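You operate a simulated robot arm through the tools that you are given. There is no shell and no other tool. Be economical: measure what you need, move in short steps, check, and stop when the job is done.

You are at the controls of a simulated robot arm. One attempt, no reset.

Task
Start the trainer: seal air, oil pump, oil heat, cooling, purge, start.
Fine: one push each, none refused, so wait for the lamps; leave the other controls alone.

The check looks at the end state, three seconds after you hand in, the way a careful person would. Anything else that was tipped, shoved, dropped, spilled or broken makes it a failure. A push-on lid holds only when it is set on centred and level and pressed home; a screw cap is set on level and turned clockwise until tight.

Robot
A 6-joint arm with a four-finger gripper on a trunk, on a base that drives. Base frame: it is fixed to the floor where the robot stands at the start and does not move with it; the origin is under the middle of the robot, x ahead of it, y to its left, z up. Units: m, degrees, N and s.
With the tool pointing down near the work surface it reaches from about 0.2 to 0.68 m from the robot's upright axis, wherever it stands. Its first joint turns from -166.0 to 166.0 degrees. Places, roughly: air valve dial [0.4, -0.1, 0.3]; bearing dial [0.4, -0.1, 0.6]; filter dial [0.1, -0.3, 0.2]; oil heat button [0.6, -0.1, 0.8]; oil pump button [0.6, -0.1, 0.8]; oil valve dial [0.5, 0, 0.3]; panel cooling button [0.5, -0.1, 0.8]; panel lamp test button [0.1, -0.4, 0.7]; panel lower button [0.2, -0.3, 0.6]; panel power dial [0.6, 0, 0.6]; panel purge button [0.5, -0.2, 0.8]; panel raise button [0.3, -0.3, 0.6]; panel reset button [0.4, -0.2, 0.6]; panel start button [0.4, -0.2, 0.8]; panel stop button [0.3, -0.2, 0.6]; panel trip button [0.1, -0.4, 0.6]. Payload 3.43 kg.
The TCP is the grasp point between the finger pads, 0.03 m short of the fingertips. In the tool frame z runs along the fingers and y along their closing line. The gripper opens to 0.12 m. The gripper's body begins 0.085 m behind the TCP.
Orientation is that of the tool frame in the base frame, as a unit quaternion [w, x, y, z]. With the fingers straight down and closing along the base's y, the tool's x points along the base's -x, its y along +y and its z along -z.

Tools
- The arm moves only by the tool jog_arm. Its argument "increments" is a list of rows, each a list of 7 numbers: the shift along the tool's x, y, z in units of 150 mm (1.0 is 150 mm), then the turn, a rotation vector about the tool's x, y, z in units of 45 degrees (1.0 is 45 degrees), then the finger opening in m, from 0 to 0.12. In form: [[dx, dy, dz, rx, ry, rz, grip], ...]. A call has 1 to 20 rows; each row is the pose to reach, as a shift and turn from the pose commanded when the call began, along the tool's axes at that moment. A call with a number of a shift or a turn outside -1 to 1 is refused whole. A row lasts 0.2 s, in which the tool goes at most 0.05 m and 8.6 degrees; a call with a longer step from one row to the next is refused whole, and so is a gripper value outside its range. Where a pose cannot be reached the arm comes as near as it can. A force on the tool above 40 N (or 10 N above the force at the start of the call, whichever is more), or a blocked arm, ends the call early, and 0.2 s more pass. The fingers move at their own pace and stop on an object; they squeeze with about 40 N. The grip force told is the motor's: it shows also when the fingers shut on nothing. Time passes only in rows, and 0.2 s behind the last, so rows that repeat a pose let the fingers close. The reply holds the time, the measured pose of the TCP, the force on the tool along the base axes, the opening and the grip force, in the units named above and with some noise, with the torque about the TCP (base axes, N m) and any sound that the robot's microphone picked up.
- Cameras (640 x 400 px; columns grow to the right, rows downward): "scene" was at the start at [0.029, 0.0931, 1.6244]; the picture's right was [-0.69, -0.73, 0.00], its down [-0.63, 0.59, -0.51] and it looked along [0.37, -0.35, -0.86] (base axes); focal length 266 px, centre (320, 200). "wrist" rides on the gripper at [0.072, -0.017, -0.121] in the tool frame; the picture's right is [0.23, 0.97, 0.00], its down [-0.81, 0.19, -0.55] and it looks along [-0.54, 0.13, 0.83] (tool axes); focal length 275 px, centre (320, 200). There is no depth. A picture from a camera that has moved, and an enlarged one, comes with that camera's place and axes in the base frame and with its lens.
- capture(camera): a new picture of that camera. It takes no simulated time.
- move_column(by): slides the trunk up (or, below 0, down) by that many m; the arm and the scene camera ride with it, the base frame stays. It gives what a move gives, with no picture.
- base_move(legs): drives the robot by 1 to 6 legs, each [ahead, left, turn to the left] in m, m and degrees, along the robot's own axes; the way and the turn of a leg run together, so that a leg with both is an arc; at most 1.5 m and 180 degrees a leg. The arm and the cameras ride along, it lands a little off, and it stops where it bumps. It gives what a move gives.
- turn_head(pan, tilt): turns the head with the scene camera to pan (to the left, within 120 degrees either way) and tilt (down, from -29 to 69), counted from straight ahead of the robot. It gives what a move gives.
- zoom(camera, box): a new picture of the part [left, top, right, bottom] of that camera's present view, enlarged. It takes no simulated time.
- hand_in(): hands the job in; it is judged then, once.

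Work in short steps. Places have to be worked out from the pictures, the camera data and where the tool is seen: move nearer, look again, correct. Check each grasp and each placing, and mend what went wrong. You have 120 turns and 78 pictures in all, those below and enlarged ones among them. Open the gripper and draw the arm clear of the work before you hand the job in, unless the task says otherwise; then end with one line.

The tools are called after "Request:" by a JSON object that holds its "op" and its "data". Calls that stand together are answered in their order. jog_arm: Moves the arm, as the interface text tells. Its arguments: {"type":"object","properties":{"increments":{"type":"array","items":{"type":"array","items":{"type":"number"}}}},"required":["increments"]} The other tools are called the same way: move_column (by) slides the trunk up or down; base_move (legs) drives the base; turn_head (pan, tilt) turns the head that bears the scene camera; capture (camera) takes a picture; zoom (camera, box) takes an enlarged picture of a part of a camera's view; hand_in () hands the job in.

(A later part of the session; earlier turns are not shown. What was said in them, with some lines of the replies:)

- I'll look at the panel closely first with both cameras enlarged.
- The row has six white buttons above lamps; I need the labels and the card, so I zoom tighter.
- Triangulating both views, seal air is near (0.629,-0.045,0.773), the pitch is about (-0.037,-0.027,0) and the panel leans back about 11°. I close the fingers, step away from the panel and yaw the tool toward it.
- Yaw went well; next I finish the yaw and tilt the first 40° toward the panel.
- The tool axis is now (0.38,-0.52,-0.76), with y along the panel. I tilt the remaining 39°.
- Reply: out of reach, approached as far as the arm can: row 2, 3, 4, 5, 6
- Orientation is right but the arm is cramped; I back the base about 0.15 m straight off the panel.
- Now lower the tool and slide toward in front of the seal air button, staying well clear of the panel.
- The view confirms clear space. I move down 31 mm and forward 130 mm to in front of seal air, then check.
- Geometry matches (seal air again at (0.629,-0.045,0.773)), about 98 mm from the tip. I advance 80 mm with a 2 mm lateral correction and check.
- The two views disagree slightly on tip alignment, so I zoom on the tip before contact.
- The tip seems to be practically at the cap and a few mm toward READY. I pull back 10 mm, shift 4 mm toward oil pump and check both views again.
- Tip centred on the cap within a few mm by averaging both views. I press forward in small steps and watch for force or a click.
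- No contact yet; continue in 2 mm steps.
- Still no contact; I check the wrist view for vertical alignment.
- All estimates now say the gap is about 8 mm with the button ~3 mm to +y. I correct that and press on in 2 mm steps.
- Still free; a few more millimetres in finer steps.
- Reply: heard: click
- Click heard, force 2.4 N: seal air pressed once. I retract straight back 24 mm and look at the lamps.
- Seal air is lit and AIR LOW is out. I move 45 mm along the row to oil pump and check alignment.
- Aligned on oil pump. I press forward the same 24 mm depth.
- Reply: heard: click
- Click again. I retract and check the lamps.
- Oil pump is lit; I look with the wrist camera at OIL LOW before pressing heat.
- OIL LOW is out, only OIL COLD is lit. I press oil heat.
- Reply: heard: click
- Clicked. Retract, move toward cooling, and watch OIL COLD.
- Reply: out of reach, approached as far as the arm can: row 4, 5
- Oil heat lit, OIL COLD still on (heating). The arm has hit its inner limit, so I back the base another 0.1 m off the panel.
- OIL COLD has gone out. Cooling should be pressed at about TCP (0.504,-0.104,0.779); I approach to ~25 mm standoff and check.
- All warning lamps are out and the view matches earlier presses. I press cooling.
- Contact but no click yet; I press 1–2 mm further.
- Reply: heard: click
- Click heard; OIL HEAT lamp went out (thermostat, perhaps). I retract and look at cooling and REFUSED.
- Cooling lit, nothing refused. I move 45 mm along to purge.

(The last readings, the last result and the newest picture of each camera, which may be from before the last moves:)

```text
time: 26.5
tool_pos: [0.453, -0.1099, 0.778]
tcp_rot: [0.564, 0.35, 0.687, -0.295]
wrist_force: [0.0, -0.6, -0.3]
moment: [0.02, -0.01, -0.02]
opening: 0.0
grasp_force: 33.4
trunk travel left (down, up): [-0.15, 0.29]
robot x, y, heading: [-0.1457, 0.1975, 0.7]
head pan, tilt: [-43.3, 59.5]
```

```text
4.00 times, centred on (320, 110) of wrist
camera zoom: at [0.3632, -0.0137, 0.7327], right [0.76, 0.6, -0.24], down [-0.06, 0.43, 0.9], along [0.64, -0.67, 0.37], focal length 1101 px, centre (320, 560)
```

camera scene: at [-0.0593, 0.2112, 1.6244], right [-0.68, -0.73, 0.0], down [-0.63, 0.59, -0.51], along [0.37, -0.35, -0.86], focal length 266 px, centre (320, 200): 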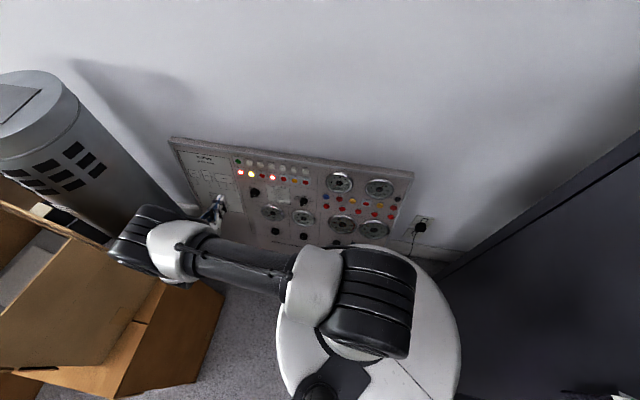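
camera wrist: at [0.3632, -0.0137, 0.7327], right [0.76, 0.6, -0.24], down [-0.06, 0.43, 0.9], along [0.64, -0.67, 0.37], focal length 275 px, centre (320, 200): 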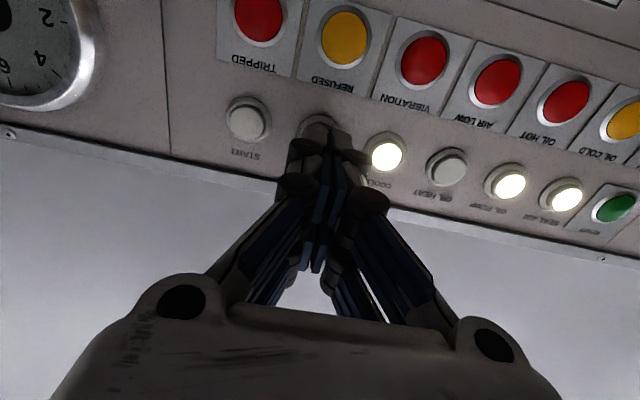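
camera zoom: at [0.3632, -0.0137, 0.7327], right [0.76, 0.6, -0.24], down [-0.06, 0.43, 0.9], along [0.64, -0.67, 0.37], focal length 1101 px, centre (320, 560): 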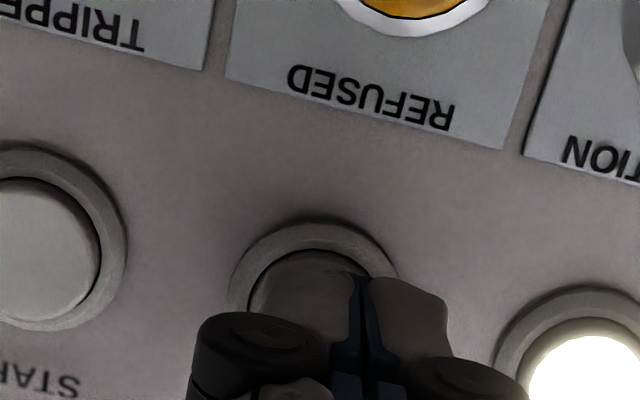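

The purge ring sits ~6 mm to the -y side of the tip; I correct that and check before pressing.

Request:
{"op": "jog_arm", "data": {"increments": [[0, -0.042, 0, 0, 0, 0, 0], [0, -0.042, 0, 0, 0, 0, 0]]}}

Request:
{"op": "zoom", "data": {"camera": "wrist", "box": [240, 60, 400, 160]}}

Request:
{"op": "zoom", "data": {"camera": "scene", "box": [240, 125, 320, 175]}}

```text
time: 27.1
tool_pos: [0.4484, -0.1143, 0.7801]
tcp_rot: [0.564, 0.351, 0.687, -0.295]
wrist_force: [0.4, 0.4, 0.5]
moment: [-0.03, 0.0, 0.03]
opening: 0.0
grasp_force: 33.2
trunk travel left (down, up): [-0.15, 0.29]
robot x, y, heading: [-0.1437, 0.1981, 0.2]
head pan, tilt: [-43.3, 59.5]
```

```text
4.00 times, centred on (320, 110) of wrist
camera zoom: at [0.3576, -0.0174, 0.7334], right [0.76, 0.6, -0.24], down [-0.06, 0.43, 0.9], along [0.64, -0.67, 0.37], focal length 1101 px, centre (320, 560)
```

zoom: 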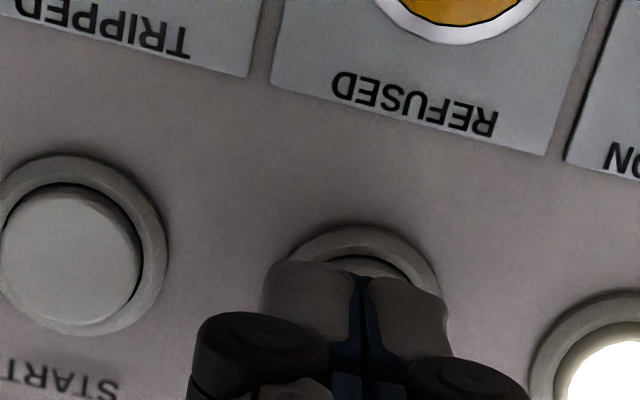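

```text
8.00 times, centred on (280, 150) of scene
camera zoom: at [-0.117, 0.2923, 1.6244], right [-0.68, -0.73, 0.0], down [-0.63, 0.59, -0.51], along [0.37, -0.35, -0.86], focal length 2131 px, centre (640, 600)
```

zoom: 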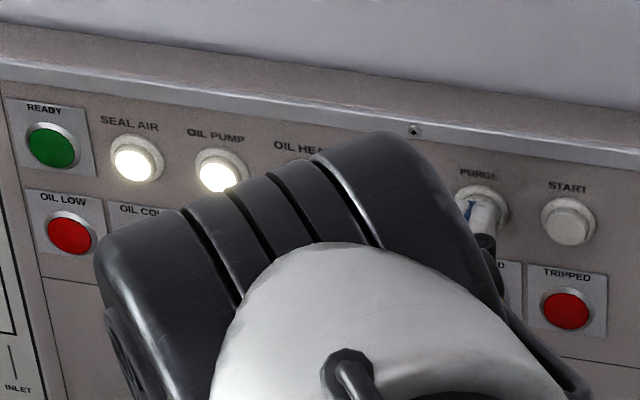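

Aligned; press purge.

Request:
{"op": "jog_arm", "data": {"increments": [[0, 0, 0.067, 0, 0, 0, 0], [0, 0, 0.12, 0, 0, 0, 0], [0, 0, 0.135, 0, 0, 0, 0], [0, 0, 0.15, 0, 0, 0, 0], [0, 0, 0.16, 0, 0, 0, 0], [0, 0, 0.168, 0, 0, 0, 0]]}}

```text
time: 28.5
tool_pos: [0.4621, -0.1345, 0.7789]
tcp_rot: [0.564, 0.35, 0.687, -0.295]
wrist_force: [-0.7, 1.4, 1.1]
moment: [0.03, 0.01, 0.02]
opening: 0.006
grasp_force: 33.7
trunk travel left (down, up): [-0.15, 0.29]
robot x, y, heading: [-0.1472, 0.1997, 0.3]
head pan, tilt: [-43.3, 59.5]
```

Contact without click yet; press slightly further.

Request:
{"op": "jog_arm", "data": {"increments": [[0, 0, 0.006, 0, 0, 0, 0], [0, 0, 0.012, 0, 0, 0, 0]]}}

```text
time: 29.1
tool_pos: [0.4633, -0.136, 0.7787]
tcp_rot: [0.564, 0.35, 0.687, -0.295]
wrist_force: [-1.6, 3.3, 1.1]
moment: [0.08, -0.01, 0.02]
opening: 0.0059
grasp_force: 33.1
trunk travel left (down, up): [-0.15, 0.29]
robot x, y, heading: [-0.1445, 0.1983, 0.2]
head pan, tilt: [-43.3, 59.5]
heard: click
```

Click. Retract and check the lamps while moving toward start.

Request:
{"op": "jog_arm", "data": {"increments": [[0, 0, -0.08, 0, 0, 0, 0], [0, 0, -0.18, 0, 0, 0, 0], [0, -0.15, -0.18, 0, 0, 0, 0], [0, -0.3, -0.18, 0, 0, 0, 0], [0, -0.3, -0.18, 0, 0, 0, 0]]}}

Request:
{"op": "capture", "data": {"camera": "wrist"}}

Request:
{"op": "zoom", "data": {"camera": "scene", "box": [230, 115, 326, 175]}}

```text
time: 30.3
tool_pos: [0.434, -0.1457, 0.7764]
tcp_rot: [0.562, 0.348, 0.687, -0.301]
wrist_force: [-0.3, -0.5, 0.2]
moment: [0.0, -0.02, 0.01]
opening: 0.0
grasp_force: 33.3
out of reach, approached as far as the arm can: row 3, 4, 5
trunk travel left (down, up): [-0.15, 0.29]
robot x, y, heading: [-0.1474, 0.1995, 0.3]
head pan, tilt: [-43.3, 59.5]
```

```text
36 pictures are left
camera wrist: at [0.3432, -0.0483, 0.7298], right [0.77, 0.59, -0.25], down [-0.05, 0.44, 0.9], along [0.64, -0.67, 0.37], focal length 275 px, centre (320, 200)
```

wrist: 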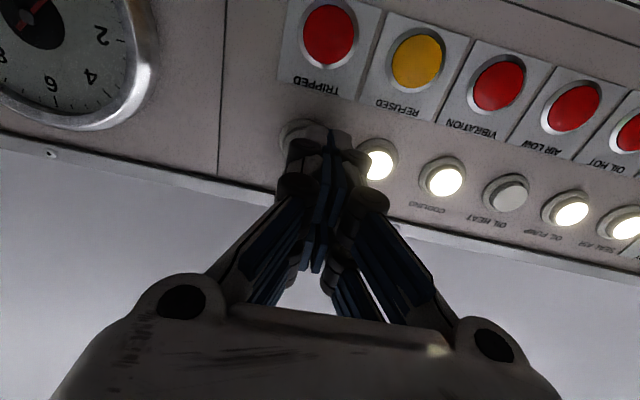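

```text
6.67 times, centred on (278, 145) of scene
camera zoom: at [-0.1169, 0.2924, 1.6244], right [-0.68, -0.73, 0.0], down [-0.63, 0.59, -0.51], along [0.37, -0.35, -0.86], focal length 1776 px, centre (600, 567)
```

zoom: 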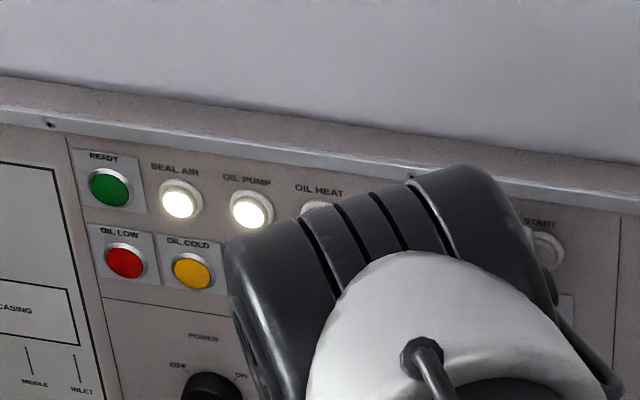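

Purge is running; READY not lit yet. The arm is at its limit again, so I back the base 0.08 m while waiting.

Request:
{"op": "base_move", "data": {"legs": [[-0.047, 0.065, 0]]}}

Request:
{"op": "capture", "data": {"camera": "wrist"}}

```text
time: 31.4
tool_pos: [0.3868, -0.0815, 0.7772]
tcp_rot: [0.562, 0.348, 0.687, -0.301]
wrist_force: [-0.5, 0.4, -0.3]
moment: [0.03, 0.02, -0.02]
opening: 0.0
grasp_force: 33.4
trunk travel left (down, up): [-0.15, 0.29]
robot x, y, heading: [-0.1926, 0.2678, 0.2]
head pan, tilt: [-43.3, 59.5]
```

```text
34 pictures are left
camera wrist: at [0.2967, 0.0159, 0.7305], right [0.77, 0.59, -0.25], down [-0.05, 0.44, 0.9], along [0.64, -0.67, 0.37], focal length 275 px, centre (320, 200)
```

wrist: 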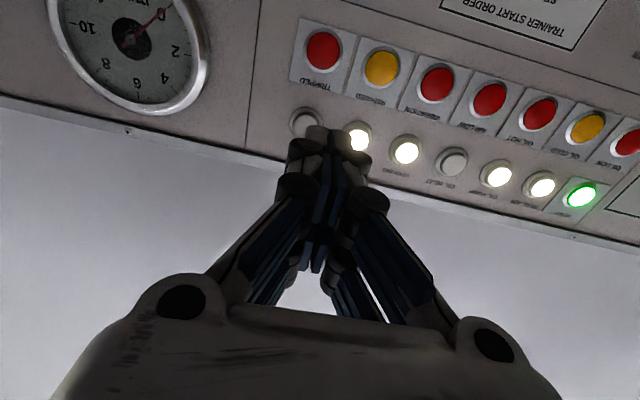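

READY is lit. I approach start to ~25 mm standoff and verify alignment.

Request:
{"op": "jog_arm", "data": {"increments": [[-0.06, -0.05, 0.2, 0, 0, 0, 0], [-0.113, -0.09, 0.4, 0, 0, 0, 0], [-0.113, -0.09, 0.41, 0, 0, 0, 0], [-0.113, -0.09, 0.41, 0, 0, 0, 0]]}}

Request:
{"op": "capture", "data": {"camera": "wrist"}}

Request:
{"op": "zoom", "data": {"camera": "wrist", "box": [240, 60, 400, 160]}}

Request:
{"op": "zoom", "data": {"camera": "scene", "box": [230, 100, 342, 170]}}

```text
time: 32.4
tool_pos: [0.412, -0.1414, 0.7827]
tcp_rot: [0.561, 0.35, 0.687, -0.302]
wrist_force: [0.7, -0.5, 0.4]
moment: [-0.02, 0.02, 0.01]
opening: 0.0
grasp_force: 33.6
trunk travel left (down, up): [-0.15, 0.29]
robot x, y, heading: [-0.1903, 0.2663, -0.2]
head pan, tilt: [-43.3, 59.5]
```

```text
33 pictures are left
camera wrist: at [0.3224, -0.0442, 0.7361], right [0.77, 0.59, -0.25], down [-0.05, 0.44, 0.9], along [0.64, -0.67, 0.37], focal length 275 px, centre (320, 200)
```

wrist: 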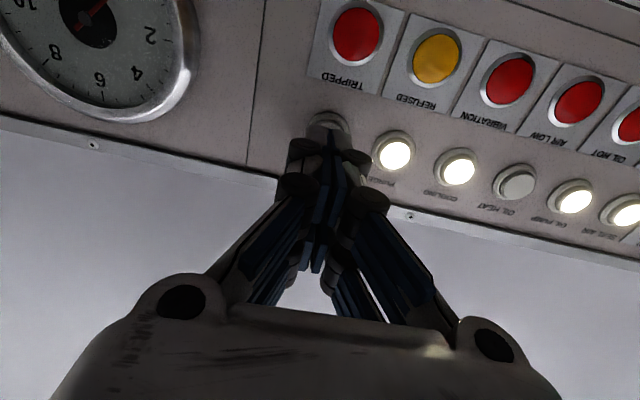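

```text
4.00 times, centred on (320, 110) of wrist
camera zoom: at [0.3224, -0.0442, 0.7361], right [0.77, 0.59, -0.25], down [-0.05, 0.44, 0.9], along [0.64, -0.67, 0.37], focal length 1101 px, centre (320, 560)
```

zoom: 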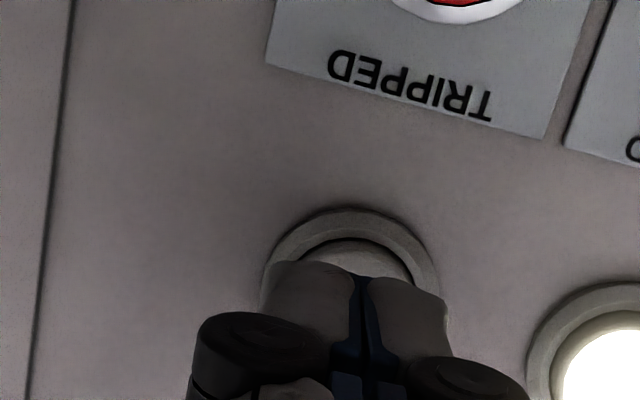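

```text
5.71 times, centred on (286, 135) of scene
camera zoom: at [-0.1629, 0.3567, 1.6244], right [-0.69, -0.73, 0.0], down [-0.63, 0.59, -0.51], along [0.37, -0.35, -0.86], focal length 1522 px, centre (514, 571)
```

zoom: 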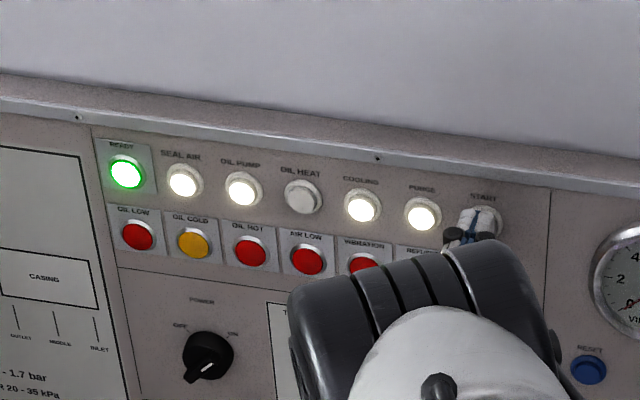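

READY is still lit and the tip is aligned on START. I press in small steps.

Request:
{"op": "jog_arm", "data": {"increments": [[0, 0, 0.067, 0, 0, 0, 0], [0, 0, 0.12, 0, 0, 0, 0], [0, 0, 0.135, 0, 0, 0, 0], [0, 0, 0.15, 0, 0, 0, 0], [0, 0, 0.16, 0, 0, 0, 0], [0, 0, 0.168, 0, 0, 0, 0]]}}

```text
time: 33.8
tool_pos: [0.4264, -0.1607, 0.7783]
tcp_rot: [0.561, 0.348, 0.688, -0.3]
wrist_force: [-1.2, 1.1, 0.8]
moment: [0.03, 0.06, 0.01]
opening: 0.0063
grasp_force: 33.1
trunk travel left (down, up): [-0.15, 0.29]
robot x, y, heading: [-0.1967, 0.2673, 0.3]
head pan, tilt: [-43.3, 59.5]
heard: click
```

Click. I retract well clear and check the lamps.

Request:
{"op": "jog_arm", "data": {"increments": [[0, 0, -0.08, 0, 0, 0, 0], [0, 0, -0.18, 0, 0, 0, 0], [0, 0, -0.4, 0, 0, 0, 0], [0, 0, -0.7, 0, 0, 0, 0], [0, 0, -0.7, 0, 0, 0, 0]]}}

Request:
{"op": "capture", "data": {"camera": "wrist"}}

Request:
{"op": "zoom", "data": {"camera": "scene", "box": [230, 100, 342, 170]}}

```text
time: 35.0
tool_pos: [0.3839, -0.081, 0.7938]
tcp_rot: [0.558, 0.347, 0.688, -0.307]
wrist_force: [0.9, -0.3, 0.2]
moment: [0.02, -0.03, 0.0]
opening: 0.0
grasp_force: 33.6
out of reach, approached as far as the arm can: row 4, 5
trunk travel left (down, up): [-0.15, 0.29]
robot x, y, heading: [-0.1886, 0.2668, 0.4]
head pan, tilt: [-43.3, 59.5]
```

```text
30 pictures are left
camera wrist: at [0.294, 0.0158, 0.7472], right [0.77, 0.59, -0.26], down [-0.04, 0.45, 0.89], along [0.64, -0.68, 0.37], focal length 275 px, centre (320, 200)
```

wrist: 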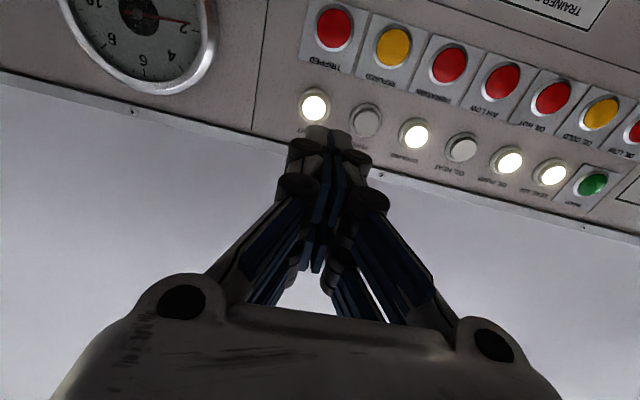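

```text
5.71 times, centred on (286, 135) of scene
camera zoom: at [-0.163, 0.3566, 1.6244], right [-0.69, -0.73, 0.0], down [-0.63, 0.59, -0.51], along [0.37, -0.35, -0.86], focal length 1522 px, centre (514, 571)
```

zoom: 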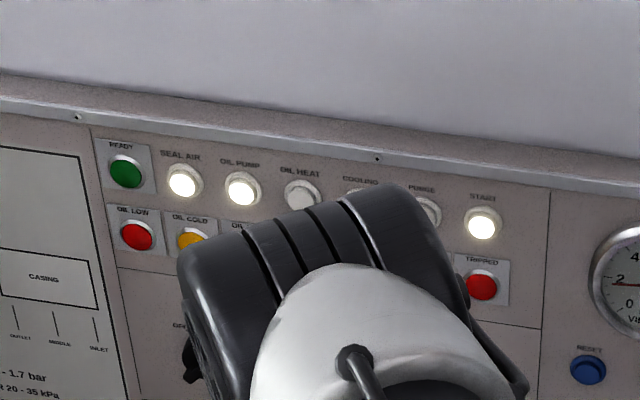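

START is lit with no REFUSED or TRIPPED. I back off 0.1 m, open the gripper and re-check the lamps after some seconds.

Request:
{"op": "base_move", "data": {"legs": [[-0.059, 0.081, 0]]}}

Request:
{"op": "jog_arm", "data": {"increments": [[0, 0, 0, 0, 0, 0, 0.08], [0, 0, 0, 0, 0, 0, 0.08], [0, 0, 0, 0, 0, 0, 0.08], [0, 0, 0, 0, 0, 0, 0.08], [0, 0, 0, 0, 0, 0, 0.08], [0, 0, 0, 0, 0, 0, 0.08], [0, 0, 0, 0, 0, 0, 0.08], [0, 0, 0, 0, 0, 0, 0.08], [0, 0, 0, 0, 0, 0, 0.08], [0, 0, 0, 0, 0, 0, 0.08]]}}

Request:
{"op": "capture", "data": {"camera": "wrist"}}

Request:
{"op": "capture", "data": {"camera": "scene"}}

```text
time: 36.1
tool_pos: [0.3257, -0.0006, 0.7946]
tcp_rot: [0.558, 0.348, 0.688, -0.307]
wrist_force: [0.3, 0.3, 1.0]
moment: [-0.03, -0.01, 0.02]
opening: 0.0
grasp_force: 33.4
trunk travel left (down, up): [-0.15, 0.29]
robot x, y, heading: [-0.2521, 0.3462, -0.2]
head pan, tilt: [-43.3, 59.5]
```

```text
time: 38.3
tool_pos: [0.3254, -0.0007, 0.7934]
tcp_rot: [0.559, 0.347, 0.688, -0.307]
wrist_force: [0.4, 0.7, 0.6]
moment: [-0.02, -0.02, 0.03]
opening: 0.0801
grasp_force: 0.1
trunk travel left (down, up): [-0.15, 0.29]
robot x, y, heading: [-0.2504, 0.3466, 0.1]
head pan, tilt: [-43.3, 59.5]
```

```text
28 pictures are left
camera wrist: at [0.2357, 0.0965, 0.7471], right [0.77, 0.58, -0.26], down [-0.04, 0.45, 0.89], along [0.64, -0.68, 0.37], focal length 275 px, centre (320, 200)
```

wrist: 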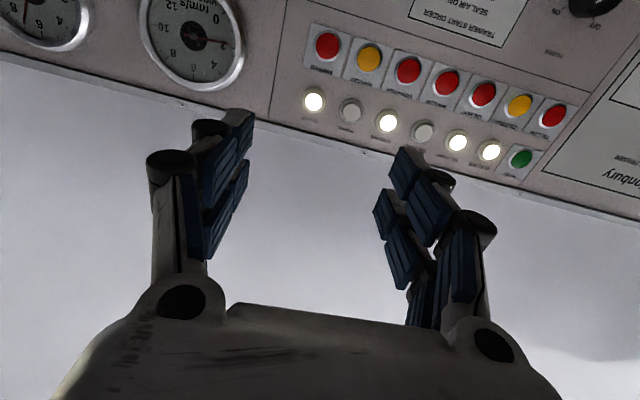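

```text
27 pictures are left
camera scene: at [-0.221, 0.4382, 1.6244], right [-0.69, -0.73, 0.0], down [-0.63, 0.59, -0.51], along [0.37, -0.35, -0.86], focal length 266 px, centre (320, 200)
```

scene: 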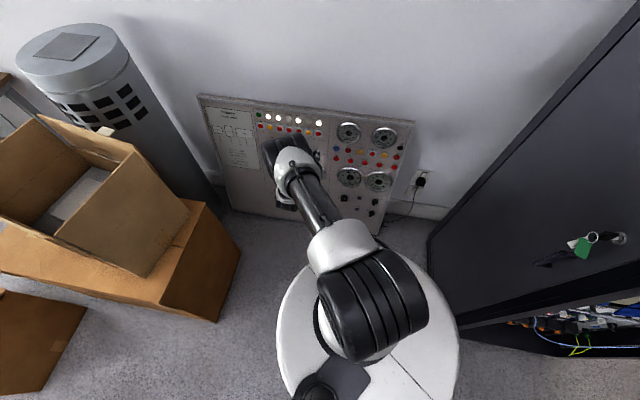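

The trainer runs: start, cooling, oil pump and seal air are lit, no warning lamps show, and the arm is clear with the gripper open. I hand in.

Request:
{"op": "hand_in", "data": {}}

```text
The job is handed in.
```

The trainer is started: seal air, oil pump, oil heat, cooling, purge and start were each pushed once in that order. REFUSED and TRIPPED stayed off, and I touched no other control.
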